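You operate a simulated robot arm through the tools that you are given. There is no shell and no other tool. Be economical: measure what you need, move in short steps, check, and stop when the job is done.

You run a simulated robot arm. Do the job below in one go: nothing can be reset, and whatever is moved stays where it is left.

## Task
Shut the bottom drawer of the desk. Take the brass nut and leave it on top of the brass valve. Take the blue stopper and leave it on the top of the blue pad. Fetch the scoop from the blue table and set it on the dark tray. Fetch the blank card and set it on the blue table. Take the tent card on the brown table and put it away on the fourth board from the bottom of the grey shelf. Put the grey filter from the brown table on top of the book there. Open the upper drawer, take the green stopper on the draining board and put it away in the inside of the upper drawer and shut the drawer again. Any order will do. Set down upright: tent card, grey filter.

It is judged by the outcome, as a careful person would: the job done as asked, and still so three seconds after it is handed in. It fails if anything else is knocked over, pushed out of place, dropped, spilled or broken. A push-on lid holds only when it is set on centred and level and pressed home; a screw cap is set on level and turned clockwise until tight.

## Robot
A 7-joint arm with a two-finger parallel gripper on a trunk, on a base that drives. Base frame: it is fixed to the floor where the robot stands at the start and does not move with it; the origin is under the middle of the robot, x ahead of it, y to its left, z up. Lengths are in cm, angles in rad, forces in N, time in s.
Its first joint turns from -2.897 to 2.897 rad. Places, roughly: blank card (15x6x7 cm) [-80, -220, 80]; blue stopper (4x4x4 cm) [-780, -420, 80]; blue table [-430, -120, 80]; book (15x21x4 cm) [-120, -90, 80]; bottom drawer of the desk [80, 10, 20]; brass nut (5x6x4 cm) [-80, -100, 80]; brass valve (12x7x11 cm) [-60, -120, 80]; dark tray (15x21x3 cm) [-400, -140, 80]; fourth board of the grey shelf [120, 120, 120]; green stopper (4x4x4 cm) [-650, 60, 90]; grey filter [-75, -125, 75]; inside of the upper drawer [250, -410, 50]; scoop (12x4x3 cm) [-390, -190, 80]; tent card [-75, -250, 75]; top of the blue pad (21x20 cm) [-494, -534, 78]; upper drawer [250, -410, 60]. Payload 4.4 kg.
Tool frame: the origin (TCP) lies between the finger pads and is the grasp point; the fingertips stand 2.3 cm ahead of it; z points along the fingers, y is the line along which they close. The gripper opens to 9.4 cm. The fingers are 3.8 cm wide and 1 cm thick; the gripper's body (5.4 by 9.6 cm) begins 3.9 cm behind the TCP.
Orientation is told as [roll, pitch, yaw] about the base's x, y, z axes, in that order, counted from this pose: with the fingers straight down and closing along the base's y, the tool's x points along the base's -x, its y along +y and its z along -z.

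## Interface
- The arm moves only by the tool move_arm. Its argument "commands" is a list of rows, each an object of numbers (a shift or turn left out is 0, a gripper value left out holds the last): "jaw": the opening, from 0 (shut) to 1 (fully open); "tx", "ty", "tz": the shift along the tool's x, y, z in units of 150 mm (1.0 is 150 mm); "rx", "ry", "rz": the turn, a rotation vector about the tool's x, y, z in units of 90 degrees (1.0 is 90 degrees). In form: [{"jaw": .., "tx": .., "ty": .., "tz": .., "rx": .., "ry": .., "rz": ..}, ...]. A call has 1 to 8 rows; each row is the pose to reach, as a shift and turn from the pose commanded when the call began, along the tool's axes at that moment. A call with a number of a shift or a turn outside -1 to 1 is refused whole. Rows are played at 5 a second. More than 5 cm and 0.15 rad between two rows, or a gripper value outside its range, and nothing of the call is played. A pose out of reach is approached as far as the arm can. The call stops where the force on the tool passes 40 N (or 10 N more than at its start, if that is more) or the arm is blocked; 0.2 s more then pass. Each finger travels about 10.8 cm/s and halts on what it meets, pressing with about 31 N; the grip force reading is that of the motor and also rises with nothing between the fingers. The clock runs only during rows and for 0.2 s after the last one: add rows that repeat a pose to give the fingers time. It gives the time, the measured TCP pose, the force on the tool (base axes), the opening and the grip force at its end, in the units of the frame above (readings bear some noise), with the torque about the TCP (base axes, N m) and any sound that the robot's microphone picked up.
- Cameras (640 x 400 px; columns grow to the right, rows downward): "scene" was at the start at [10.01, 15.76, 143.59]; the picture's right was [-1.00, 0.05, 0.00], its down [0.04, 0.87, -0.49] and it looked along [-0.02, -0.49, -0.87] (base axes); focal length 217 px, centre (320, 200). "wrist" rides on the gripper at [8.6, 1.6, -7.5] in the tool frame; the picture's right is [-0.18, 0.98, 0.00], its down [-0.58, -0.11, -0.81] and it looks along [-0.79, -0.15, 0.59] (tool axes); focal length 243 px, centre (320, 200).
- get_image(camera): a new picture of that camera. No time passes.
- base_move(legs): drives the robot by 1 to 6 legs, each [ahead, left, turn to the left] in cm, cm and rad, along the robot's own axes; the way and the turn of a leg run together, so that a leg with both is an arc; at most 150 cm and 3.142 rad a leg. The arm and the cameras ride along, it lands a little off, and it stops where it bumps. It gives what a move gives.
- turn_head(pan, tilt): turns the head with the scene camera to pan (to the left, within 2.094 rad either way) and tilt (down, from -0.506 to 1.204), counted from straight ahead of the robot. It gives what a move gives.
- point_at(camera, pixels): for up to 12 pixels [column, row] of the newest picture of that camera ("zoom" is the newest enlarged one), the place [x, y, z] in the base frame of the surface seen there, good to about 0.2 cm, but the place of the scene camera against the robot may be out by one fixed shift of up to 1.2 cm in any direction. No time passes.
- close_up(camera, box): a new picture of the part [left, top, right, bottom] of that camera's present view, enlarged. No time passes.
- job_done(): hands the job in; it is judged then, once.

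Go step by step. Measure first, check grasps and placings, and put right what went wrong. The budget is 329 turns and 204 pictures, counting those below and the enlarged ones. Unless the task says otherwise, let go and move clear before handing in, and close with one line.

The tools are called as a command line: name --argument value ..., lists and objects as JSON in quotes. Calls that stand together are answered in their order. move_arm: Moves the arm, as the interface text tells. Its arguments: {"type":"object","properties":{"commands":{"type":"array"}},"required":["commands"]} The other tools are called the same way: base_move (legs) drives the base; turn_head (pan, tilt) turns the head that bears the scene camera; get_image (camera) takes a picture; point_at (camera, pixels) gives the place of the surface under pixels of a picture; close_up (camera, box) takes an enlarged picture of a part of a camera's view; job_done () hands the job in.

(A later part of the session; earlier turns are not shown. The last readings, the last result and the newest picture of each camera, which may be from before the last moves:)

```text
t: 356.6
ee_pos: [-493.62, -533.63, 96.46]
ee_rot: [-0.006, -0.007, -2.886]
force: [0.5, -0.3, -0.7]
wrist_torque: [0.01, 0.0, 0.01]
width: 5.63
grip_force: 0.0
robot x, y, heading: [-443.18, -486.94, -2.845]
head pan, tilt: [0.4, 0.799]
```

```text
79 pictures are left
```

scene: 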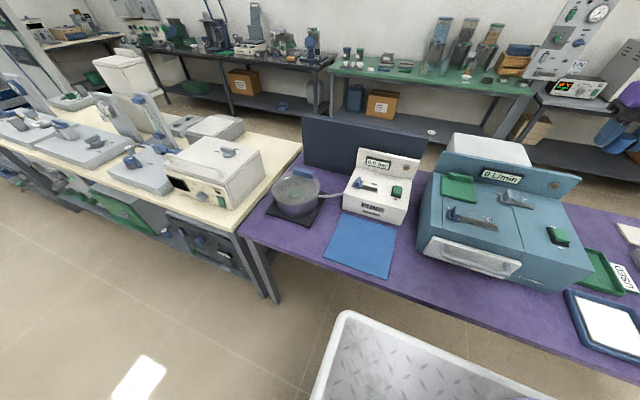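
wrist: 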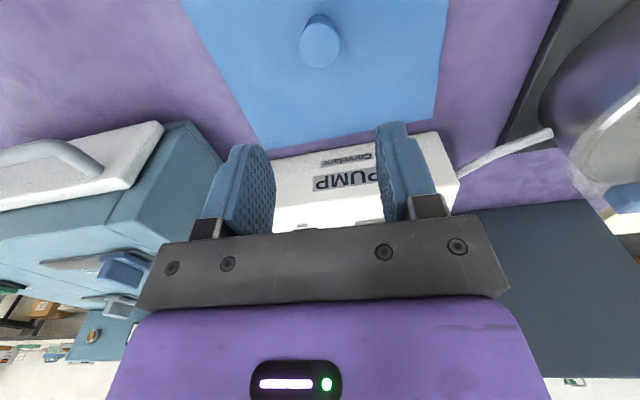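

Blue stopper stands on the pad. Next the green stopper at the draining board: lift clear of the equipment and bring the arm back ahead.

move_arm --commands '[{"tz": -0.3}, {"tz": -0.6}, {"tz": -0.9}, {"tz": -1.0}]'

move_arm --commands '[{"tz": -0.25}, {"tz": -0.5}, {"tz": -0.75}, {"tz": -0.75, "tx": -0.3}, {"tz": -0.75, "tx": -0.6}, {"tz": -0.75, "tx": -0.9}]'

move_arm --commands '[{"ty": -0.3}, {"ty": -0.6}, {"ty": -0.9}, {"ty": -1.0}]'

move_arm --commands '[{"ty": -0.3}, {"ty": -0.6}, {"ty": -0.9}, {"ty": -1.0}]'

base_move --legs '[[0, -130, 0], [0, -10, 0]]'

```text
t: 357.6
ee_pos: [-493.36, -533.73, 111.63]
ee_rot: [-0.007, -0.007, -2.888]
force: [0.3, -0.3, -0.7]
wrist_torque: [0.0, -0.03, -0.01]
width: 5.64
grip_force: 0.1
robot x, y, heading: [-442.84, -486.74, -2.839]
head pan, tilt: [0.4, 0.799]
```

```text
t: 359.0
ee_pos: [-506.27, -537.24, 122.55]
ee_rot: [-0.004, -0.007, -2.886]
force: [0.2, 0.3, 0.2]
wrist_torque: [0.01, 0.03, -0.01]
width: 5.63
grip_force: 0.1
robot x, y, heading: [-443.3, -486.56, -2.842]
head pan, tilt: [0.4, 0.799]
```

```text
t: 360.0
ee_pos: [-509.89, -522.72, 122.9]
ee_rot: [-0.005, -0.007, -2.885]
force: [-0.3, 0.0, 0.0]
wrist_torque: [0.05, 0.01, 0.03]
width: 5.63
grip_force: 0.0
robot x, y, heading: [-442.99, -487.07, -2.843]
head pan, tilt: [0.4, 0.799]
```

```text
t: 361.0
ee_pos: [-513.74, -508.32, 123.05]
ee_rot: [-0.006, -0.008, -2.885]
force: [0.8, -0.5, 0.4]
wrist_torque: [0.03, 0.02, 0.03]
width: 5.64
grip_force: 0.0
robot x, y, heading: [-443.03, -487.09, -2.843]
head pan, tilt: [0.4, 0.799]
```

```text
t: 368.2
ee_pos: [-555.28, -377.51, 123.03]
ee_rot: [-0.005, -0.008, -2.873]
force: [0.3, 0.1, 0.4]
wrist_torque: [0.01, -0.01, -0.01]
width: 5.65
grip_force: 0.0
robot x, y, heading: [-484.6, -355.37, -2.824]
head pan, tilt: [0.4, 0.799]
```

Turn right to face north and look up the aisle.

base_move --legs '[[0, 0, -1.584]]'

turn_head --pan 0 --tilt 0.5

get_image --camera "scene"

```text
t: 372.6
ee_pos: [-502.92, -283.72, 122.98]
ee_rot: [-0.006, -0.007, 1.781]
force: [0.3, -0.4, -0.5]
wrist_torque: [0.01, 0.01, 0.03]
width: 5.62
grip_force: 0.1
robot x, y, heading: [-485.23, -355.34, 1.823]
head pan, tilt: [0.4, 0.799]
```

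```text
t: 373.4
ee_pos: [-502.76, -283.65, 122.98]
ee_rot: [-0.005, -0.008, 1.781]
force: [1.9, 0.4, 0.6]
wrist_torque: [0.04, 0.02, -0.01]
width: 5.65
grip_force: 0.1
robot x, y, heading: [-484.97, -355.32, 1.822]
head pan, tilt: [0.0, 0.499]
```

```text
78 pictures are left
```

scene: 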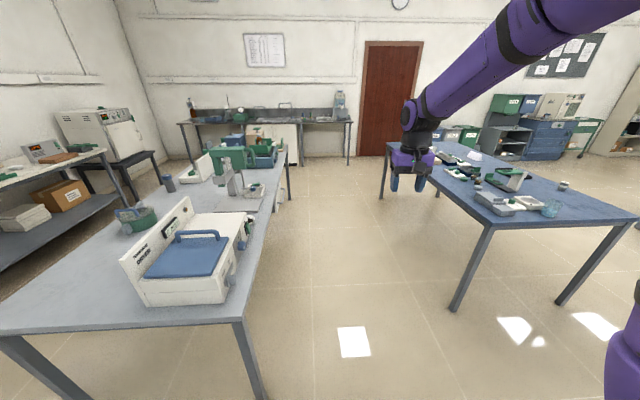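

point_at --camera "scene" --pixels '[[183, 124], [350, 122], [300, 165], [348, 165], [290, 158], [240, 320], [485, 228], [386, 145], [455, 310], [270, 120]]'

close_up --camera "scene" --box '[170, 85, 370, 185]'

```text
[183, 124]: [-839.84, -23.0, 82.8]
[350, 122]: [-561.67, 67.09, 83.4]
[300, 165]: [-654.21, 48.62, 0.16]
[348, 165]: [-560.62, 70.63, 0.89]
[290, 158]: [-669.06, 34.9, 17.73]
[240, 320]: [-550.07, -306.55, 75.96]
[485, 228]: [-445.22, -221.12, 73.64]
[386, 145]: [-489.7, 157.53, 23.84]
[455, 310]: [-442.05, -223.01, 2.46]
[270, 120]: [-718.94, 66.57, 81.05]
```

```text
3.20 times, centred on (270, 135) of scene
```

zoom: 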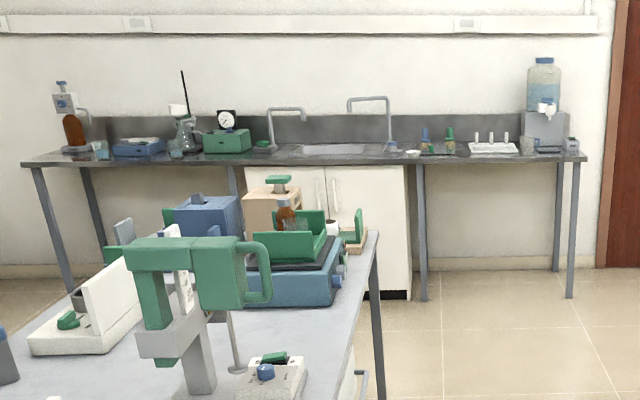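

point_at --camera "scene" --pixels '[[290, 198], [283, 172], [288, 163], [275, 165], [260, 168]]'

```text
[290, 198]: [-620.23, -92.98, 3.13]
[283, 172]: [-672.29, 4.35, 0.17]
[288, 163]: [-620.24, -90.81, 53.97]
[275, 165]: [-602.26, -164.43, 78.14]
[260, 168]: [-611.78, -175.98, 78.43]
```

White table ends near (-620,-88); the way is clear. Drive up the aisle and look at the counter.

base_move --legs '[[0, 0, 0.062], [150, -8, 0], [150, 0, 0], [30, 0, 0]]'

turn_head --pan 0.35 --tilt 0.5

get_image --camera "scene"

```text
refused: leg 2 is longer than a leg can be; nothing moved
```

```text
t: 374.3
ee_pos: [-502.87, -283.55, 122.97]
ee_rot: [-0.005, -0.007, 1.779]
force: [0.0, -0.3, 0.4]
wrist_torque: [0.0, 0.02, -0.02]
width: 5.65
grip_force: 0.0
robot x, y, heading: [-484.59, -355.27, 1.824]
head pan, tilt: [0.351, 0.499]
```

```text
76 pictures are left
```

scene: 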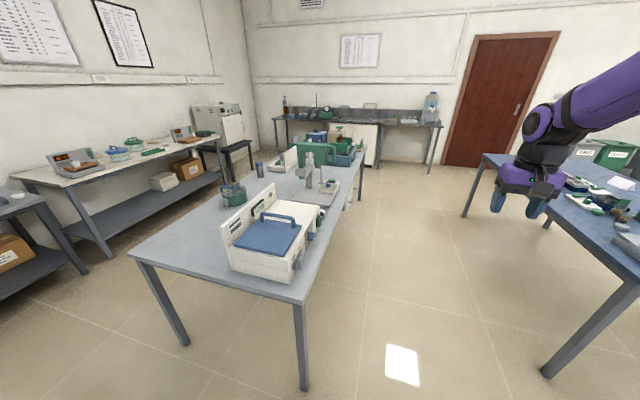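

base_move --legs '[[0, 0, 0.062], [140, -8, 0], [140, 0, 0], [50, 0, 0]]'

get_image --camera "scene"

```text
t: 390.8
ee_pos: [-590.64, 35.39, 123.08]
ee_rot: [-0.007, -0.008, 1.791]
force: [-0.2, 0.4, -0.1]
wrist_torque: [0.0, 0.0, 0.02]
width: 5.65
grip_force: 0.1
robot x, y, heading: [-572.0, -35.99, 1.833]
head pan, tilt: [0.351, 0.499]
```

```text
75 pictures are left
```

scene: 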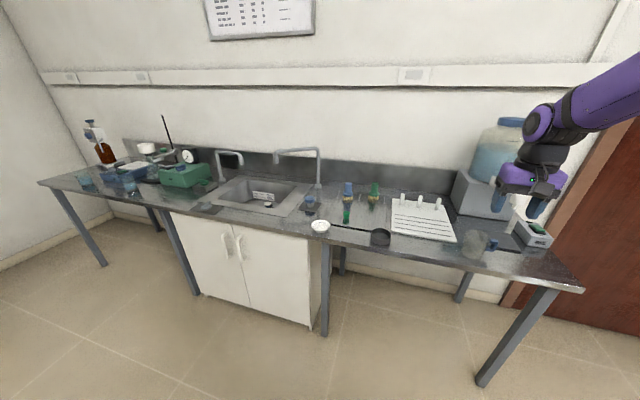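

close_up --camera "scene" --box '[280, 160, 480, 270]'

```text
3.20 times, centred on (380, 215) of scene
```

zoom: 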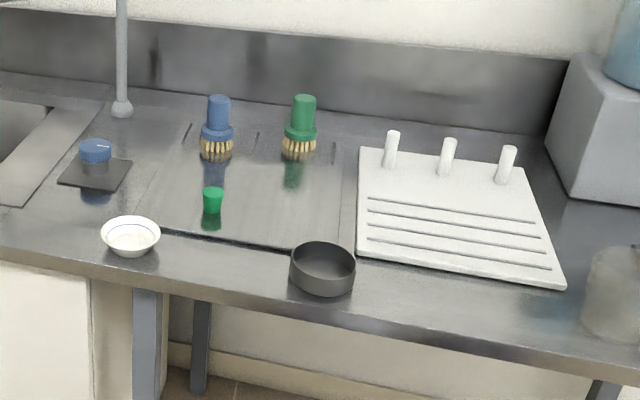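

The green stopper is at zoom (213,198) on the draining board. Measure it and neighbours.

point_at --camera "zoom" --pixels '[[213, 192], [213, 205], [217, 140], [300, 100], [217, 98], [130, 220], [322, 255], [122, 105], [120, 20], [30, 230], [270, 240]]'

```text
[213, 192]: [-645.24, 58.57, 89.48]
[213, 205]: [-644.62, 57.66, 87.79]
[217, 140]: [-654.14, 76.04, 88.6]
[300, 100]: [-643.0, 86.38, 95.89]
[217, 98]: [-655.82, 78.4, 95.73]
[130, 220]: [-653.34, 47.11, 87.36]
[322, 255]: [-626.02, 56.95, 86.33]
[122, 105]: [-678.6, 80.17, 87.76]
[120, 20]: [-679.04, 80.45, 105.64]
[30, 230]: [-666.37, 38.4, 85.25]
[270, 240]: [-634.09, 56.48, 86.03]
```

Stopper ≈ (-644.2,58), base z≈86. Slide left and forward into place, then use the wrist camera.

base_move --legs '[[10, 20, 0], [10, 28, 0]]'

move_arm --commands '[{"tz": 0.25}, {"tz": 0.5}, {"tz": 0.75}, {"tz": 0.9}]'

get_image --camera "wrist"

```text
t: 394.2
ee_pos: [-643.49, 41.86, 123.08]
ee_rot: [-0.006, -0.007, 1.794]
force: [-0.2, 0.1, -0.5]
wrist_torque: [-0.02, -0.01, 0.0]
width: 5.66
grip_force: 0.0
robot x, y, heading: [-624.48, -29.68, 1.838]
head pan, tilt: [0.351, 0.499]
```

```text
t: 395.2
ee_pos: [-643.31, 42.31, 109.48]
ee_rot: [-0.004, -0.006, 1.792]
force: [-0.2, -0.6, 0.4]
wrist_torque: [-0.02, 0.01, -0.01]
width: 5.64
grip_force: 0.0
robot x, y, heading: [-624.6, -29.44, 1.841]
head pan, tilt: [0.351, 0.499]
```

```text
73 pictures are left
```

wrist: 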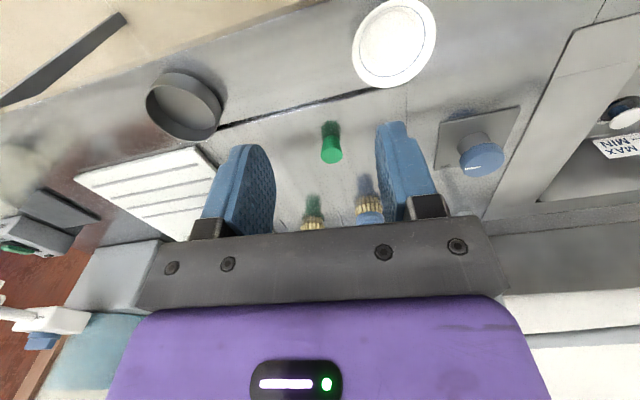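

point_at --camera "wrist" --pixels '[[331, 155], [322, 152], [341, 152], [331, 125], [312, 215], [368, 205], [395, 80], [332, 162]]'

```text
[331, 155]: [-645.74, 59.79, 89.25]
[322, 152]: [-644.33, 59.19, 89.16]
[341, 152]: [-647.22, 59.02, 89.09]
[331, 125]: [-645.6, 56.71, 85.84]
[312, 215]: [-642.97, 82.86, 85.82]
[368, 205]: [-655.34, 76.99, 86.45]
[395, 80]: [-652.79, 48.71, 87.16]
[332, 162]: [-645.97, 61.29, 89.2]
```

Stopper centre ≈ (-645.8,59.4), top 89.2. Move over it.

move_arm --commands '[{"tx": -0.3, "ty": -0.03}, {"tx": -0.6, "ty": -0.06}, {"tx": -0.9, "ty": -0.087}, {"tx": -1.0, "ty": -0.087, "tz": 0.25}, {"tx": -1.0, "ty": -0.087, "tz": 0.45}]'

move_arm --commands '[{"tx": -0.147, "tz": 0.1}, {"tx": -0.147, "tz": 0.2}]'

get_image --camera "wrist"

point_at --camera "wrist" --pixels '[[320, 60], [305, 60], [335, 60], [320, 75], [320, 45]]'

```text
t: 396.4
ee_pos: [-645.47, 56.98, 102.82]
ee_rot: [-0.005, -0.006, 1.793]
force: [0.4, -0.5, 1.0]
wrist_torque: [0.01, -0.03, 0.03]
width: 5.62
grip_force: 0.2
robot x, y, heading: [-624.61, -29.26, 1.84]
head pan, tilt: [0.351, 0.499]
```

```text
t: 397.0
ee_pos: [-645.83, 59.31, 100.07]
ee_rot: [-0.005, -0.007, 1.795]
force: [-0.1, 0.7, -0.3]
wrist_torque: [-0.05, 0.0, -0.01]
width: 5.63
grip_force: 0.0
robot x, y, heading: [-624.61, -29.5, 1.836]
head pan, tilt: [0.351, 0.499]
```

```text
72 pictures are left
```

wrist: 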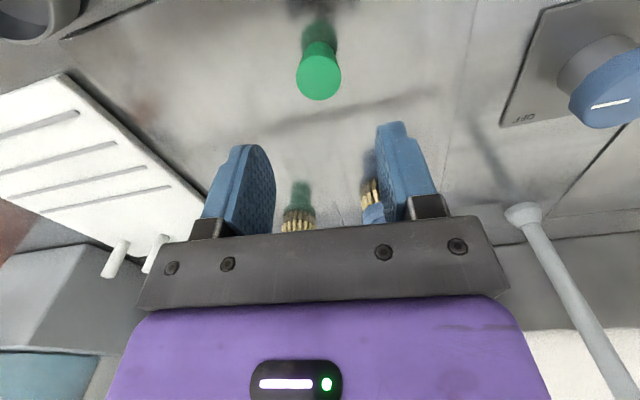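

```text
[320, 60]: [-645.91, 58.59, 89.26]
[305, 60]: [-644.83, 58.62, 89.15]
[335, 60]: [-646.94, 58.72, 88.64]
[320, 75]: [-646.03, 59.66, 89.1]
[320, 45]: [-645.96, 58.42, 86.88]
```

Centred. Descend and grasp.

move_arm --commands '[{"tx": -0.02, "tz": 0.25}, {"tx": -0.02, "tz": 0.5}, {"tx": -0.02, "tz": 0.68}, {"tx": -0.02, "tz": 0.74}, {"tx": -0.02, "tz": 0.74, "jaw": 0.3}, {"tx": -0.02, "tz": 0.74, "jaw": 0}, {"tx": -0.02, "tz": 0.74}, {"tx": -0.02, "tz": 0.74}]'

move_arm --commands '[{"tz": -0.1}, {"tz": -0.4}, {"tz": -0.7}, {"tz": -1.0}]'

get_image --camera "wrist"

```text
t: 398.8
ee_pos: [-646.06, 59.52, 88.72]
ee_rot: [-0.003, -0.008, 1.795]
force: [0.3, 0.3, -0.4]
wrist_torque: [-0.02, 0.0, -0.03]
width: 3.38
grip_force: 30.7
robot x, y, heading: [-624.5, -29.86, 1.841]
head pan, tilt: [0.351, 0.499]
```

```text
t: 399.8
ee_pos: [-646.05, 59.36, 103.61]
ee_rot: [-0.007, -0.005, 1.794]
force: [0.5, 0.3, -0.9]
wrist_torque: [-0.04, 0.0, 0.0]
width: 3.38
grip_force: 31.2
robot x, y, heading: [-624.68, -29.25, 1.841]
head pan, tilt: [0.351, 0.499]
```

```text
71 pictures are left
```

wrist: 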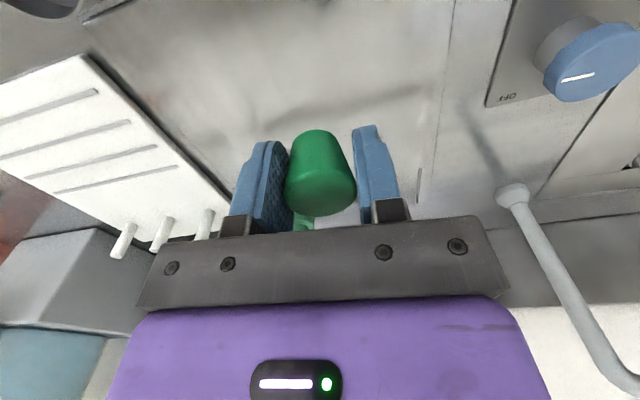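

Green stopper held. Raise, retract, and start the drive east.

move_arm --commands '[{"tz": -0.3}, {"tz": -0.6}, {"tz": -0.9, "tx": 0.1}, {"tz": -1.0, "tx": 0.4}, {"tz": -1.0, "tx": 0.7}, {"tz": -1.0, "tx": 1.0}]'

base_move --legs '[[-8, -8, 0], [0, -80, 0], [0, 0, -1.52]]'

turn_head --pan 0 --tilt 0.45

get_image --camera "scene"

```text
t: 401.2
ee_pos: [-642.89, 44.58, 118.58]
ee_rot: [-0.004, -0.008, 1.794]
force: [-0.2, 1.1, -0.9]
wrist_torque: [0.02, -0.03, -0.04]
width: 3.38
grip_force: 30.6
robot x, y, heading: [-624.71, -29.36, 1.839]
head pan, tilt: [0.351, 0.499]
```

```text
t: 410.1
ee_pos: [-462.87, 8.83, 118.51]
ee_rot: [-0.006, -0.009, 0.283]
force: [0.0, 0.4, -0.2]
wrist_torque: [0.03, 0.02, -0.05]
width: 3.37
grip_force: 31.0
robot x, y, heading: [-535.67, -13.72, 0.33]
head pan, tilt: [0.351, 0.499]
```

```text
t: 410.9
ee_pos: [-462.89, 8.89, 118.62]
ee_rot: [-0.005, -0.008, 0.283]
force: [0.0, -0.1, -0.9]
wrist_torque: [-0.01, -0.01, 0.01]
width: 3.37
grip_force: 30.5
robot x, y, heading: [-535.72, -13.81, 0.323]
head pan, tilt: [0.0, 0.45]
```

```text
70 pictures are left
```

scene: 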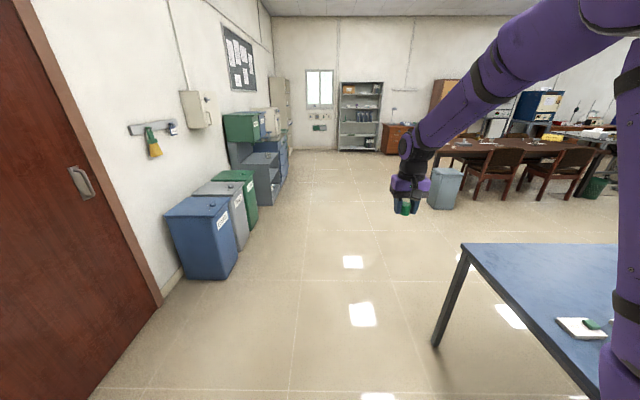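

Aisle is clear. Drive east past the bins to the grey-shelf end.

base_move --legs '[[135, 8, 0], [75, -18, 0], [75, -18, 0], [100, -17.5, 0], [100, -17.5, 0]]'

turn_head --pan -1.2 --tilt 0.4

get_image --camera "scene"

```text
t: 435.0
ee_pos: [21.69, 89.33, 118.59]
ee_rot: [-0.007, -0.009, 0.245]
force: [0.2, -0.5, 0.0]
wrist_torque: [0.04, -0.02, 0.01]
width: 3.38
grip_force: 30.9
robot x, y, heading: [-52.11, 69.24, 0.282]
head pan, tilt: [0.0, 0.45]
```

```text
t: 436.4
ee_pos: [21.7, 89.42, 118.51]
ee_rot: [-0.006, -0.007, 0.244]
force: [-0.2, 0.0, -0.2]
wrist_torque: [-0.02, 0.05, -0.01]
width: 3.39
grip_force: 30.4
robot x, y, heading: [-51.91, 69.69, 0.282]
head pan, tilt: [-1.201, 0.4]
```

```text
69 pictures are left
```

scene: 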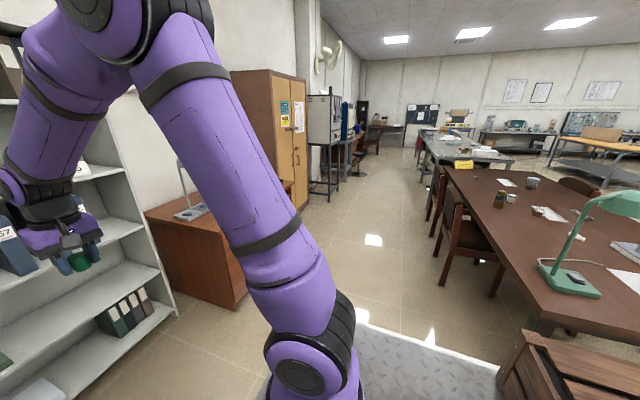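

Turn to face down the aisle and advance to its mouth.

base_move --legs '[[0, 0, -1.552], [0, 45, 0], [75, 0, 0]]'

turn_head --pan 0.1 --tilt 0.4

get_image --camera "scene"

```text
t: 446.6
ee_pos: [35.05, -61.41, 118.51]
ee_rot: [-0.006, -0.006, -1.307]
force: [-0.5, 0.1, -1.1]
wrist_torque: [-0.02, 0.01, 0.0]
width: 3.37
grip_force: 31.5
robot x, y, heading: [14.18, 12.0, -1.262]
head pan, tilt: [-1.201, 0.4]
```

```text
t: 448.0
ee_pos: [35.15, -61.38, 118.62]
ee_rot: [-0.005, -0.008, -1.307]
force: [-0.2, -0.6, -1.0]
wrist_torque: [-0.02, 0.0, 0.02]
width: 3.38
grip_force: 30.6
robot x, y, heading: [13.98, 12.04, -1.261]
head pan, tilt: [0.099, 0.4]
```

```text
68 pictures are left
```

scene: 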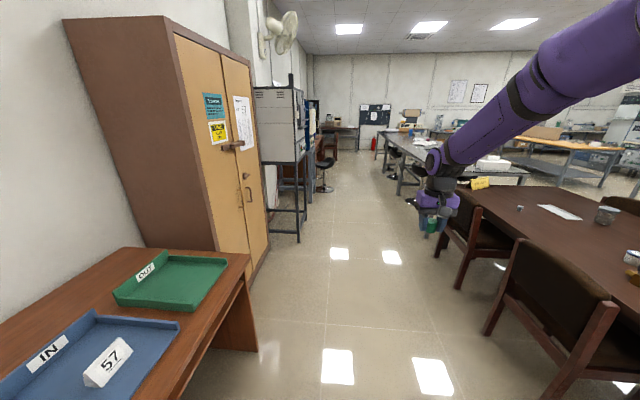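

point_at --camera "scene" --pixels '[[299, 240], [325, 190], [440, 257], [485, 333], [262, 265], [335, 150], [318, 195], [405, 195], [375, 150], [257, 350]]'

close_up --camera "scene" --box '[270, 80, 430, 200]'

```text
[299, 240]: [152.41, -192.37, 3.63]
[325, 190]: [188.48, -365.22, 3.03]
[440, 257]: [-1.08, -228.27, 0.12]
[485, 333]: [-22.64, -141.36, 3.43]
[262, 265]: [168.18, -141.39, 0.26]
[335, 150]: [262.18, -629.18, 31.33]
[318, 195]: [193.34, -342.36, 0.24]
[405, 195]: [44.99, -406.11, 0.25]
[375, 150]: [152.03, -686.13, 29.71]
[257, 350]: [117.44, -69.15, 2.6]
```

```text
3.33 times, centred on (350, 140) of scene
```

zoom: 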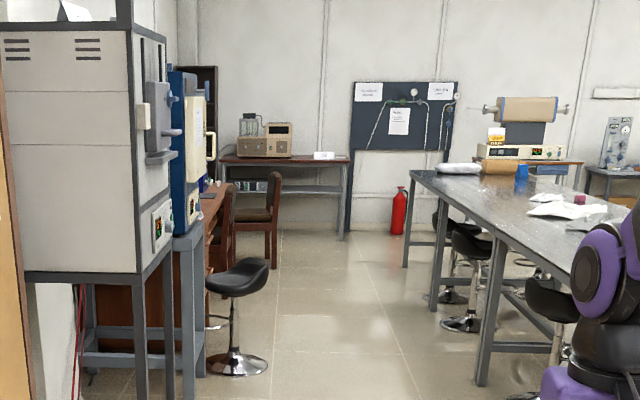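

A wooden desk with drawers lies beyond the machines on the left. Drive down the aisle and look.

base_move --legs '[[110, -3, 0], [104, -6, 0], [90, 3, 0]]'

turn_head --pan 0.75 --tilt 0.55

get_image --camera "scene"

```text
t: 463.0
ee_pos: [120.28, -353.67, 118.57]
ee_rot: [-0.004, -0.005, -1.318]
force: [0.3, -0.4, 0.3]
wrist_torque: [-0.01, -0.01, 0.01]
width: 3.39
grip_force: 31.2
robot x, y, heading: [99.27, -280.21, -1.271]
head pan, tilt: [0.099, 0.4]
```

```text
t: 464.0
ee_pos: [120.17, -353.69, 118.51]
ee_rot: [-0.005, -0.008, -1.319]
force: [0.1, 0.4, -0.9]
wrist_torque: [0.02, -0.01, 0.02]
width: 3.38
grip_force: 31.3
robot x, y, heading: [99.77, -280.4, -1.274]
head pan, tilt: [0.75, 0.55]
```

```text
66 pictures are left
```

scene: 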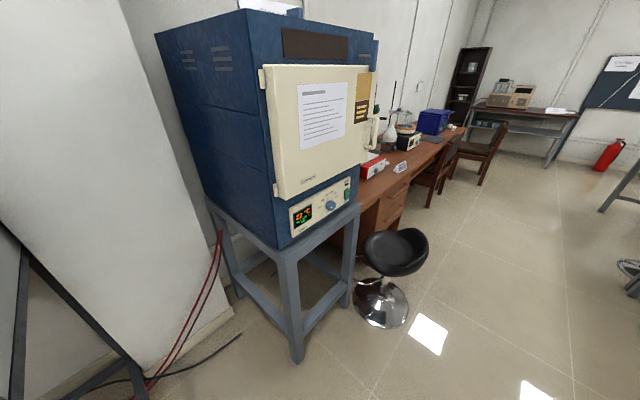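

base_move --legs '[[70, -3, 0]]'

turn_head --pan 1.2 --tilt 0.6

get_image --camera "scene"

```text
t: 467.9
ee_pos: [137.11, -422.73, 118.48]
ee_rot: [-0.004, -0.008, -1.326]
force: [0.4, -0.2, -0.2]
wrist_torque: [0.02, 0.02, 0.02]
width: 3.38
grip_force: 31.1
robot x, y, heading: [117.43, -348.86, -1.287]
head pan, tilt: [0.75, 0.55]
```

```text
t: 468.8
ee_pos: [137.13, -422.7, 118.66]
ee_rot: [-0.005, -0.007, -1.327]
force: [-0.5, 0.1, -0.4]
wrist_torque: [0.0, 0.04, 0.01]
width: 3.39
grip_force: 31.0
robot x, y, heading: [117.03, -349.35, -1.287]
head pan, tilt: [1.201, 0.6]
```

```text
65 pictures are left
```

scene: 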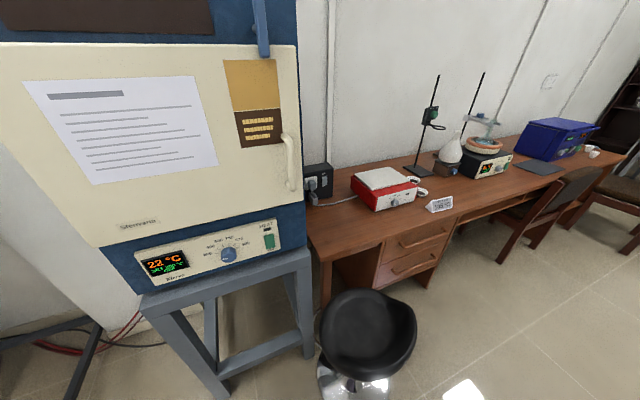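

Upper drawer at (415,235). Zoom and measure.

close_up --camera "scene" --box '[300, 150, 500, 330]'

point_at --camera "scene" --pixels '[[315, 262], [455, 213], [383, 240], [453, 223], [376, 262], [415, 240], [368, 330], [368, 300], [340, 380], [350, 225], [380, 220], [405, 265]]'

```text
2.22 times, centred on (400, 240) of scene
```

zoom: 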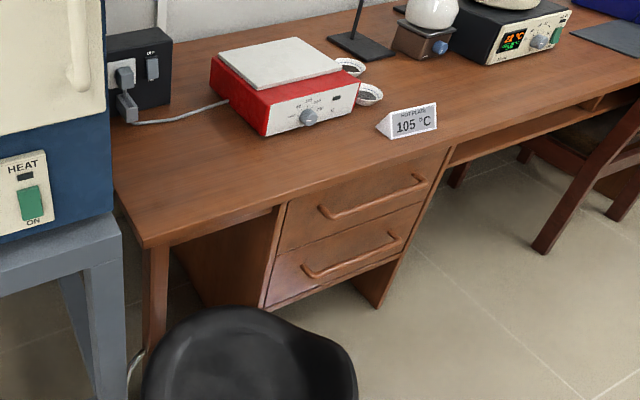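

```text
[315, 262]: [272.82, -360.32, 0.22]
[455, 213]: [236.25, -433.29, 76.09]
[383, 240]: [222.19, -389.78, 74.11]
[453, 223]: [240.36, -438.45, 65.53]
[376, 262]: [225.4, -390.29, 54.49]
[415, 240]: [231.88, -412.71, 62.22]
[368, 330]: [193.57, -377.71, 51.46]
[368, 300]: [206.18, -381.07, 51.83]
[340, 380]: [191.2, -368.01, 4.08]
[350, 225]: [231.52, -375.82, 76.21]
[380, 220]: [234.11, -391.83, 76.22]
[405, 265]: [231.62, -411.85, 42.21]
```

Desk top z≈76.2; upper drawer face centre ≈ (231,-412,62); stool seat centre (194,-376). I'll move on and turn to face the drawer, keeping clear of the stool.

base_move --legs '[[76, 0, 0], [0, 0, 1.6]]'

turn_head --pan 0 --tilt 0.75

get_image --camera "scene"

```text
t: 476.9
ee_pos: [211.52, -400.27, 118.67]
ee_rot: [-0.003, -0.006, 0.277]
force: [0.0, -0.2, -0.4]
wrist_torque: [-0.04, -0.01, 0.02]
width: 3.36
grip_force: 31.2
robot x, y, heading: [138.78, -422.93, 0.317]
head pan, tilt: [1.201, 0.6]
```

```text
t: 478.3
ee_pos: [211.63, -400.24, 118.58]
ee_rot: [-0.006, -0.008, 0.276]
force: [0.0, 0.2, -0.7]
wrist_torque: [0.01, -0.02, 0.04]
width: 3.37
grip_force: 31.1
robot x, y, heading: [138.61, -422.31, 0.32]
head pan, tilt: [0.0, 0.75]
```

```text
63 pictures are left
```

scene: 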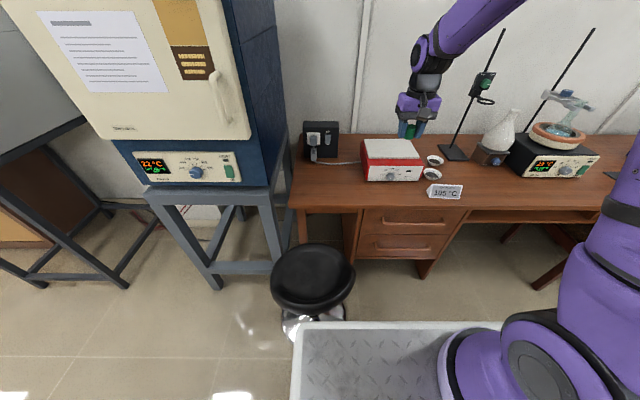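

Shift right ~22 cm so the drawer clears past the stool; then measure the handle.

base_move --legs '[[0, -23, 0], [8, 0, 0]]'

close_up --camera "scene" --box '[240, 120, 440, 290]'

```text
t: 480.7
ee_pos: [226.34, -419.5, 118.63]
ee_rot: [-0.006, -0.006, 0.277]
force: [1.4, 0.0, -0.5]
wrist_torque: [-0.01, 0.01, 0.0]
width: 3.39
grip_force: 31.7
robot x, y, heading: [153.28, -441.68, 0.324]
head pan, tilt: [0.0, 0.75]
```

```text
2.35 times, centred on (340, 205) of scene
```

zoom: 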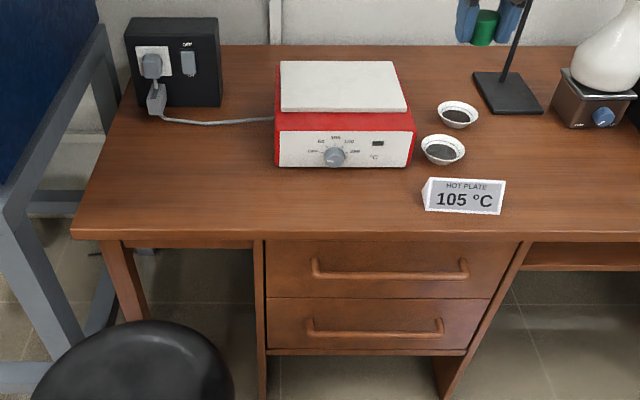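

point_at --camera "zoom" --pixels '[[390, 276], [316, 273], [464, 272], [390, 262], [390, 290], [390, 330], [270, 295], [495, 297], [180, 200], [330, 200], [390, 234], [390, 245]]'

```text
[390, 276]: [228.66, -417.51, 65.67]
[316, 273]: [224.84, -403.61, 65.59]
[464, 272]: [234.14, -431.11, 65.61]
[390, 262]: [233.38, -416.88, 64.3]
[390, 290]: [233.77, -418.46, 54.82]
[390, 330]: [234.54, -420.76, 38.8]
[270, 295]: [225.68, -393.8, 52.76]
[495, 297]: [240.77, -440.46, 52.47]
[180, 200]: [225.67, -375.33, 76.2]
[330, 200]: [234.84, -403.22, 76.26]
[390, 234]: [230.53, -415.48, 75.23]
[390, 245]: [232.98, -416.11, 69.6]
```

Handle bar at ≈(228,-418.5,65.6), 4.4 cm off the face. First park the stopper on the free desk area near (230,-387).

move_arm --commands '[{"tx": -0.1, "ty": 0.28}, {"tx": -0.2, "ty": 0.56}, {"tx": -0.3, "ty": 0.84}, {"tx": -0.41, "ty": 1.0, "tz": 0.1}]'

move_arm --commands '[{"tx": -0.1, "ty": 0.28}, {"tx": -0.2, "ty": 0.56}, {"tx": -0.3, "ty": 0.84}, {"tx": -0.41, "ty": 1.0, "tz": 0.1}, {"tx": -0.41, "ty": 1.0, "tz": 0.4}, {"tx": -0.41, "ty": 1.0, "tz": 0.7}, {"tx": -0.41, "ty": 1.0, "tz": 1.0}]'

get_image --camera "wrist"

```text
t: 481.7
ee_pos: [228.09, -403.13, 116.97]
ee_rot: [-0.006, -0.009, 0.277]
force: [0.0, -1.3, -0.2]
wrist_torque: [0.05, 0.0, 0.01]
width: 3.34
grip_force: 30.7
robot x, y, heading: [153.95, -441.49, 0.324]
head pan, tilt: [0.0, 0.75]
```

```text
t: 483.3
ee_pos: [230.37, -387.15, 102.35]
ee_rot: [-0.006, -0.008, 0.275]
force: [0.2, -0.2, -0.5]
wrist_torque: [0.01, -0.03, -0.03]
width: 3.4
grip_force: 30.7
robot x, y, heading: [153.36, -441.7, 0.318]
head pan, tilt: [0.0, 0.75]
```

```text
61 pictures are left
```

wrist: 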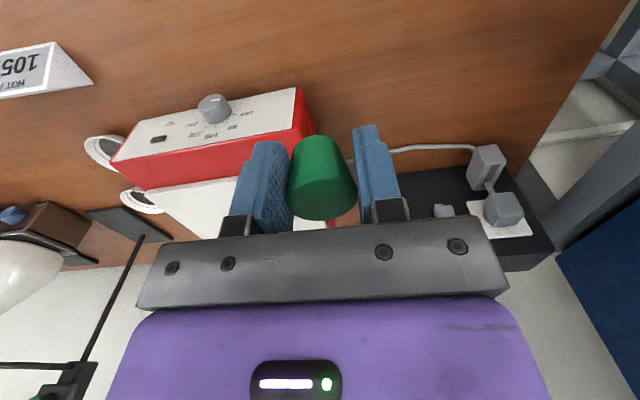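

point_at --camera "wrist" --pixels '[[320, 20], [320, 60], [320, 100], [300, 95], [215, 105], [400, 148]]'

move_arm --commands '[{"tz": 0.3}, {"tz": 0.6}, {"tz": 0.9}, {"tz": 1.0}]'

```text
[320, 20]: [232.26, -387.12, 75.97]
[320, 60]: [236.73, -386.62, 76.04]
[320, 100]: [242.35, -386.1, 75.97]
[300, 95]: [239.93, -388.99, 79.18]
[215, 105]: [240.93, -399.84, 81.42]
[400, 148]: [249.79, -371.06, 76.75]
```

```text
t: 484.3
ee_pos: [230.28, -387.36, 86.97]
ee_rot: [-0.003, -0.007, 0.276]
force: [-0.5, 0.2, 0.5]
wrist_torque: [0.03, 0.01, 0.0]
width: 3.38
grip_force: 31.0
robot x, y, heading: [153.65, -441.91, 0.319]
head pan, tilt: [0.0, 0.75]
```

Lower to contact and release.

move_arm --commands '[{"tz": 0.25}, {"tz": 0.48}, {"tz": 0.52}, {"tz": 0.54}, {"tz": 0.55}]'

move_arm --commands '[{"jaw": 0.42}, {"jaw": 0.55}, {"jaw": 0.6}, {"tz": -0.3}, {"tz": -0.6}, {"tz": -0.9}, {"tz": -1.0}]'

get_image --camera "wrist"

```text
t: 485.5
ee_pos: [230.44, -387.49, 78.81]
ee_rot: [-0.005, -0.01, 0.275]
force: [-1.0, -1.6, 7.7]
wrist_torque: [0.01, 0.01, 0.06]
width: 3.39
grip_force: 30.7
robot x, y, heading: [153.34, -441.79, 0.319]
head pan, tilt: [0.0, 0.75]
```

```text
t: 487.1
ee_pos: [230.21, -387.15, 93.88]
ee_rot: [-0.004, -0.006, 0.276]
force: [0.5, 0.4, -1.2]
wrist_torque: [0.01, 0.02, -0.03]
width: 5.63
grip_force: 0.0
robot x, y, heading: [153.23, -441.71, 0.325]
head pan, tilt: [0.0, 0.75]
```

```text
60 pictures are left
```

wrist: 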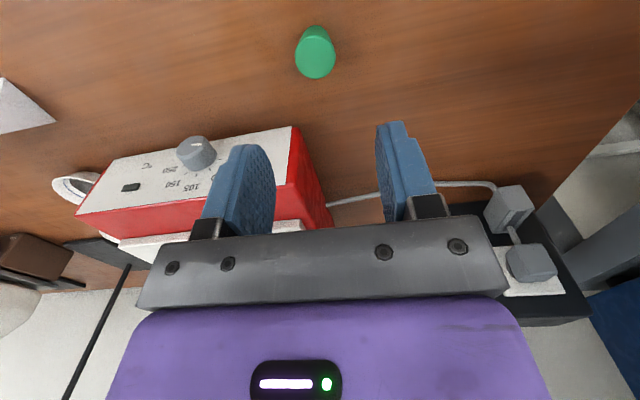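

Parked. Back the base 15 cm, then swing the arm in front of the handle while turning the wrist.

base_move --legs '[[-15, 0, 0]]'

move_arm --commands '[{"tx": 0.04, "ty": -0.12, "rz": 0.09, "jaw": 0.5}, {"tx": 0.08, "ty": -0.24, "rz": 0.18}, {"tx": 0.12, "ty": -0.36, "rz": 0.27}, {"tx": 0.16, "ty": -0.5, "rz": 0.36}, {"tx": 0.2, "ty": -0.62, "rz": 0.45}, {"tx": 0.24, "ty": -0.75, "rz": 0.54}, {"tx": 0.28, "ty": -0.87, "rz": 0.63}, {"tx": 0.32, "ty": -0.98, "rz": 0.72}]'

```text
t: 488.4
ee_pos: [215.79, -391.82, 93.86]
ee_rot: [-0.004, -0.007, 0.277]
force: [-0.7, 0.1, 0.6]
wrist_torque: [0.0, 0.0, -0.02]
width: 5.64
grip_force: 0.1
robot x, y, heading: [138.96, -446.9, 0.32]
head pan, tilt: [0.0, 0.75]
```

```text
t: 490.2
ee_pos: [215.33, -407.37, 93.94]
ee_rot: [0.002, -0.009, -0.851]
force: [-0.6, 0.3, -0.7]
wrist_torque: [0.01, -0.01, 0.03]
width: 4.7
grip_force: 0.2
robot x, y, heading: [138.5, -446.17, 0.325]
head pan, tilt: [0.0, 0.75]
```

move_arm --commands '[{"tx": -0.19, "ty": -0.18, "rz": 0.07}, {"tx": -0.38, "ty": -0.36, "rz": 0.14}, {"tx": -0.57, "ty": -0.53, "rz": 0.21}, {"tx": -0.755, "ty": -0.706, "rz": 0.259}]'

move_arm --commands '[{"rx": -0.09}, {"rx": -0.18}, {"rx": -0.27}, {"rx": -0.36}, {"rx": -0.45}, {"rx": -0.5}]'

get_image --camera "wrist"

```text
t: 491.2
ee_pos: [214.53, -422.57, 93.6]
ee_rot: [0.008, -0.006, -1.261]
force: [0.5, 0.3, 0.1]
wrist_torque: [-0.06, 0.0, 0.0]
width: 4.7
grip_force: 0.1
robot x, y, heading: [139.0, -446.05, 0.322]
head pan, tilt: [0.0, 0.75]
```

```text
t: 492.6
ee_pos: [214.64, -422.63, 93.96]
ee_rot: [0.795, -0.006, -1.261]
force: [0.5, -0.6, 0.2]
wrist_torque: [0.01, 0.01, 0.03]
width: 4.71
grip_force: 0.0
robot x, y, heading: [139.31, -446.28, 0.325]
head pan, tilt: [0.0, 0.75]
```

```text
59 pictures are left
```

wrist: 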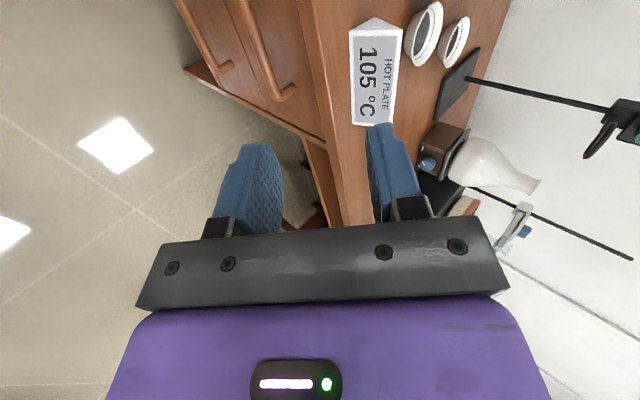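

The wrist camera sees the upper handle at (265,50). Measure it.

point_at --camera "wrist" --pixels '[[262, 50], [250, 20], [275, 80], [290, 95], [290, 40], [315, 40], [240, 60]]'

```text
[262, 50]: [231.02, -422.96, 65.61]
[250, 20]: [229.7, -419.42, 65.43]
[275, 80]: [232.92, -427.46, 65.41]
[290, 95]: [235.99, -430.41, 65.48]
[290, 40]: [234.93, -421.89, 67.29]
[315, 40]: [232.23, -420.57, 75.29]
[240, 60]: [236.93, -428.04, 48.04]
```

Bar centre ≈ (229.8,-417.8,65.0), ~3.5 cm clear of the face. Approach diagonally with a 2.8 cm opening.

move_arm --commands '[{"jaw": 0.3, "tz": 0.24, "ty": -0.1}, {"tz": 0.48, "ty": -0.2}, {"tz": 0.73, "ty": -0.307}]'

move_arm --commands '[{"tz": 0.24, "ty": -0.1}, {"tz": 0.48, "ty": -0.2}, {"tz": 0.73, "ty": -0.307}]'

get_image --camera "wrist"

```text
t: 493.4
ee_pos: [219.09, -421.19, 82.93]
ee_rot: [0.794, -0.007, -1.261]
force: [0.0, 0.3, 0.5]
wrist_torque: [-0.01, -0.01, -0.02]
width: 2.84
grip_force: 0.0
robot x, y, heading: [138.95, -446.5, 0.323]
head pan, tilt: [0.0, 0.75]
```

```text
t: 494.2
ee_pos: [223.43, -420.19, 71.84]
ee_rot: [0.792, -0.007, -1.258]
force: [-0.4, 0.4, 0.1]
wrist_torque: [0.0, 0.03, 0.02]
width: 2.82
grip_force: 0.0
robot x, y, heading: [139.22, -446.66, 0.32]
head pan, tilt: [0.0, 0.75]
```

```text
58 pictures are left
```

wrist: 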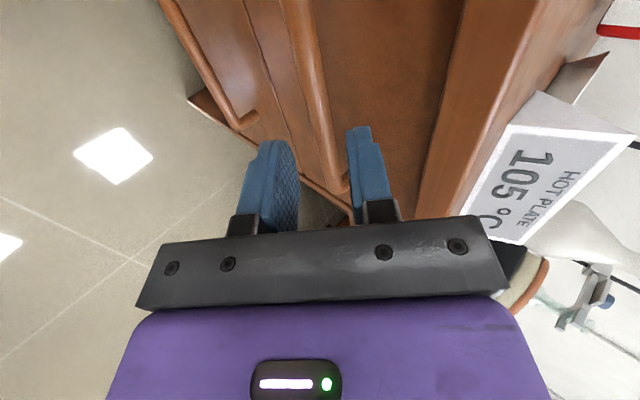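

The bar runs between the fingers in view. Measure again for fine alignment.

point_at --camera "wrist" --pixels '[[305, 40], [315, 90], [296, 40], [316, 40], [326, 140], [360, 60]]'

```text
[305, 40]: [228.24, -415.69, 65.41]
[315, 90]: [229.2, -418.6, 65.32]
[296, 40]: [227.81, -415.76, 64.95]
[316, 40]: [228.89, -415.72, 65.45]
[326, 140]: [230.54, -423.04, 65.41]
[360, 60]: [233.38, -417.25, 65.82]
```

move_arm --commands '[{"tz": 0.15, "ty": -0.033}, {"tz": 0.3, "ty": -0.033}, {"tz": 0.42, "ty": -0.033}, {"tz": 0.5, "ty": -0.033}, {"tz": 0.575, "ty": -0.033}]'

get_image --camera "wrist"

```text
t: 495.4
ee_pos: [228.91, -418.27, 65.61]
ee_rot: [0.793, -0.007, -1.26]
force: [-0.3, -0.3, 0.9]
wrist_torque: [-0.01, 0.01, -0.03]
width: 2.83
grip_force: 0.0
robot x, y, heading: [139.25, -446.34, 0.321]
head pan, tilt: [0.0, 0.75]
```

```text
57 pictures are left
```

wrist: 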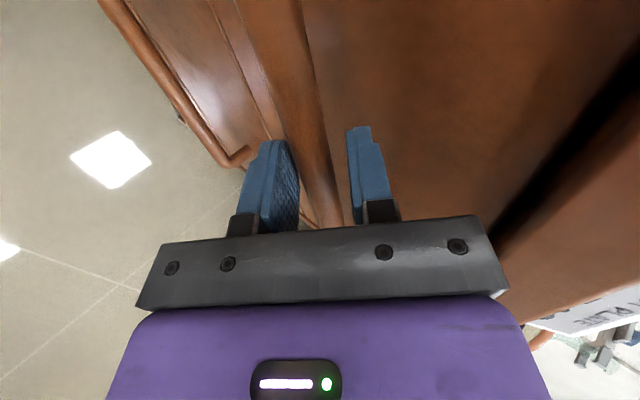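

No contact, bar lies between the fingers. Close on it.

move_arm --commands '[{"jaw": 0.15}, {"jaw": 0}, {"jaw": 0}, {"jaw": 0}]'

```text
t: 496.4
ee_pos: [228.67, -418.22, 65.49]
ee_rot: [0.785, -0.006, -1.26]
force: [-16.9, -7.3, -21.0]
wrist_torque: [0.18, 0.4, -0.66]
width: 1.78
grip_force: 44.7
robot x, y, heading: [138.92, -446.48, 0.323]
head pan, tilt: [0.0, 0.75]
```

Gripped the bar (1.78). Check behind the robot before pulling.

turn_head --pan 2.09 --tilt 0.75

get_image --camera "scene"

turn_head --pan -2.09 --tilt 0.75

get_image --camera "scene"

```text
t: 498.4
ee_pos: [228.69, -418.32, 65.42]
ee_rot: [0.787, -0.003, -1.259]
force: [-25.8, -14.6, -28.4]
wrist_torque: [0.23, 0.57, -0.48]
width: 1.75
grip_force: 44.9
robot x, y, heading: [139.1, -446.87, 0.322]
head pan, tilt: [2.089, 0.75]
```

```text
56 pictures are left
```

scene: 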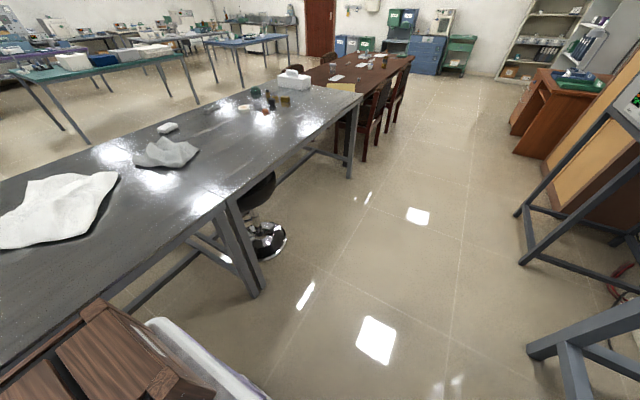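

```text
t: 501.8
ee_pos: [228.59, -418.31, 65.51]
ee_rot: [0.791, -0.006, -1.26]
force: [-25.1, -17.5, -27.7]
wrist_torque: [0.17, 0.57, -0.47]
width: 1.77
grip_force: 44.7
robot x, y, heading: [139.15, -446.05, 0.318]
head pan, tilt: [-2.089, 0.75]
```

```text
55 pictures are left
```

scene: 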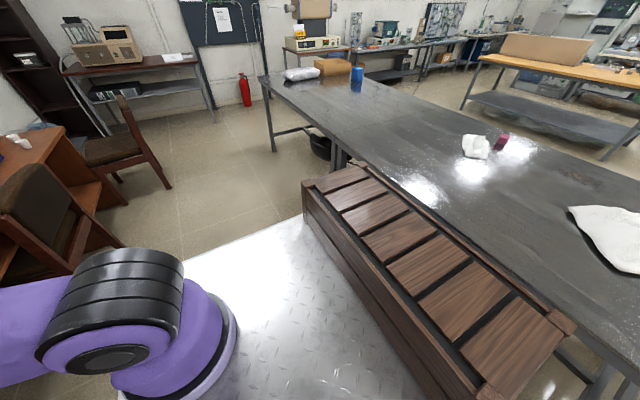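

The grey bench is right behind. Measure its edge relative to the rear.

point_at --camera "scene" --pixels '[[345, 160], [300, 125], [310, 185], [345, 168], [585, 345], [640, 335], [565, 325], [365, 165], [500, 390]]'

```text
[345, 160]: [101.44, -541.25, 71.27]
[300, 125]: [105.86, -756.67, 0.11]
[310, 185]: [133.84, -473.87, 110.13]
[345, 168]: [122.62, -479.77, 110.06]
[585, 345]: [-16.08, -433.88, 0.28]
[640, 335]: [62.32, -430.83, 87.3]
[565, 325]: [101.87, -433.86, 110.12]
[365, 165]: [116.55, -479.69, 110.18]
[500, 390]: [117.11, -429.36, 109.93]
```

About 32 cm free behind. Pull the drawer by backing the base 18 cm.

base_move --legs '[[-9, 0, 0], [-9, 0, 0]]'

turn_head --pan 0 --tilt 0.75

get_image --camera "scene"

```text
t: 503.6
ee_pos: [211.94, -423.9, 65.47]
ee_rot: [0.791, -0.006, -1.258]
force: [5.6, -15.3, -43.3]
wrist_torque: [0.3, 0.43, -0.9]
width: 1.76
grip_force: 44.9
robot x, y, heading: [122.39, -452.01, 0.328]
head pan, tilt: [-2.089, 0.75]
```

```text
t: 505.6
ee_pos: [211.93, -423.84, 65.48]
ee_rot: [0.789, -0.007, -1.26]
force: [-0.6, -3.0, -26.7]
wrist_torque: [0.59, 0.4, -0.71]
width: 1.78
grip_force: 45.3
robot x, y, heading: [121.93, -451.88, 0.325]
head pan, tilt: [0.0, 0.75]
```

```text
54 pictures are left
```

scene: 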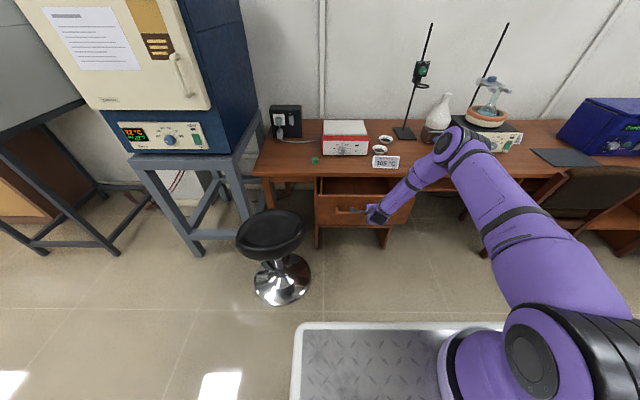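

Drawer open ~17 cm. Pull ~9 cm more with the arm.

move_arm --commands '[{"tz": -0.09, "ty": -0.09}, {"tz": -0.18, "ty": -0.18}, {"tz": -0.27, "ty": -0.27}, {"tz": -0.36, "ty": -0.36}, {"tz": -0.43, "ty": -0.43}]'

```text
t: 506.8
ee_pos: [203.27, -426.61, 65.46]
ee_rot: [0.792, -0.008, -1.258]
force: [1.5, -5.5, -16.1]
wrist_torque: [0.39, 0.33, -0.87]
width: 1.77
grip_force: 45.2
robot x, y, heading: [122.24, -451.68, 0.326]
head pan, tilt: [0.0, 0.75]
```

Open ~26 cm now. Release the handle and back away.

move_arm --commands '[{"jaw": 0.2}, {"jaw": 0.3}, {"jaw": 0.3, "tz": -0.1}, {"tz": -0.3}, {"tz": -0.6}, {"tz": -0.8}, {"tz": -0.8, "ty": 0.3}, {"tz": -0.8, "ty": 0.5}]'

close_up --camera "scene" --box '[220, 90, 460, 290]'

```text
t: 508.6
ee_pos: [199.99, -427.34, 79.4]
ee_rot: [0.789, -0.006, -1.258]
force: [0.4, -0.1, 0.2]
wrist_torque: [0.01, 0.01, 0.0]
width: 2.82
grip_force: 0.1
robot x, y, heading: [122.43, -452.37, 0.324]
head pan, tilt: [0.0, 0.75]
```

```text
2.00 times, centred on (340, 190) of scene
```

zoom: 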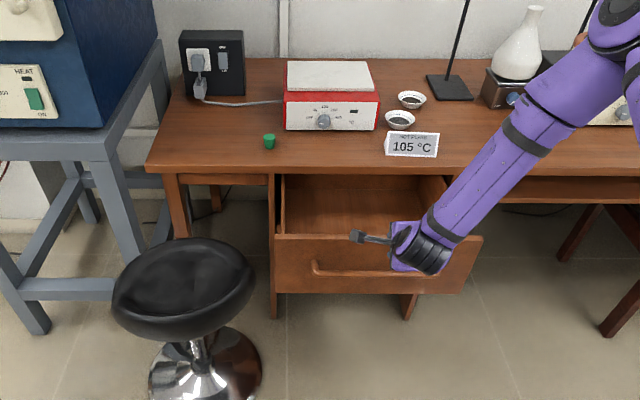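

point_at --camera "zoom" --pixels '[[330, 215], [360, 200], [300, 236], [330, 236], [350, 240], [330, 186], [440, 190], [285, 200], [330, 170], [269, 141], [269, 137]]'

```text
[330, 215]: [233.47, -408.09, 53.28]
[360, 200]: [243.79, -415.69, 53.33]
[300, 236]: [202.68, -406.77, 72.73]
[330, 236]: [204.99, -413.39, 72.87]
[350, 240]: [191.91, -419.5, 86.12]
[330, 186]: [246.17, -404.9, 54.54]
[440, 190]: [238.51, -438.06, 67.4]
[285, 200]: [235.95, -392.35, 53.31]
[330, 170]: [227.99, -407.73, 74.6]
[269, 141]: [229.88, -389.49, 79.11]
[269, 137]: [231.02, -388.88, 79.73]
```

Drawer floor z≈53.3, front panel top 72.8, clear depth ~22 cm. Raise and straighten the tool.

move_arm --commands '[{"ty": 0.14, "tz": -0.14, "rx": 0.09}, {"ty": 0.28, "tz": -0.28, "rx": 0.18}, {"ty": 0.42, "tz": -0.42, "rx": 0.27}, {"ty": 0.56, "tz": -0.56, "rx": 0.36}, {"ty": 0.7, "tz": -0.7, "rx": 0.45}, {"ty": 0.8, "tz": -0.8, "rx": 0.5}]'

move_arm --commands '[{"rz": -0.09, "jaw": 0.6}, {"rz": -0.18}, {"rz": -0.27}, {"rz": -0.36}, {"rz": -0.45}, {"rz": -0.54}, {"rz": -0.63}, {"rz": -0.72}]'

base_move --legs '[[12, 0, 0]]'

```text
t: 510.0
ee_pos: [200.0, -427.47, 96.39]
ee_rot: [0.006, -0.008, -1.258]
force: [0.6, -0.6, -0.2]
wrist_torque: [0.06, 0.04, -0.02]
width: 2.81
grip_force: 0.1
robot x, y, heading: [122.27, -452.12, 0.324]
head pan, tilt: [0.0, 0.75]
```

```text
t: 511.8
ee_pos: [199.89, -427.54, 96.26]
ee_rot: [-0.004, -0.007, -0.125]
force: [-0.1, 0.0, 0.0]
wrist_torque: [0.02, -0.01, 0.0]
width: 5.63
grip_force: 0.1
robot x, y, heading: [122.03, -452.25, 0.322]
head pan, tilt: [0.0, 0.75]
```

```text
t: 513.0
ee_pos: [211.46, -423.65, 96.36]
ee_rot: [-0.003, -0.009, -0.125]
force: [0.3, -0.3, 0.0]
wrist_torque: [0.0, 0.0, -0.01]
width: 5.63
grip_force: 0.1
robot x, y, heading: [133.57, -448.35, 0.325]
head pan, tilt: [0.0, 0.75]
```

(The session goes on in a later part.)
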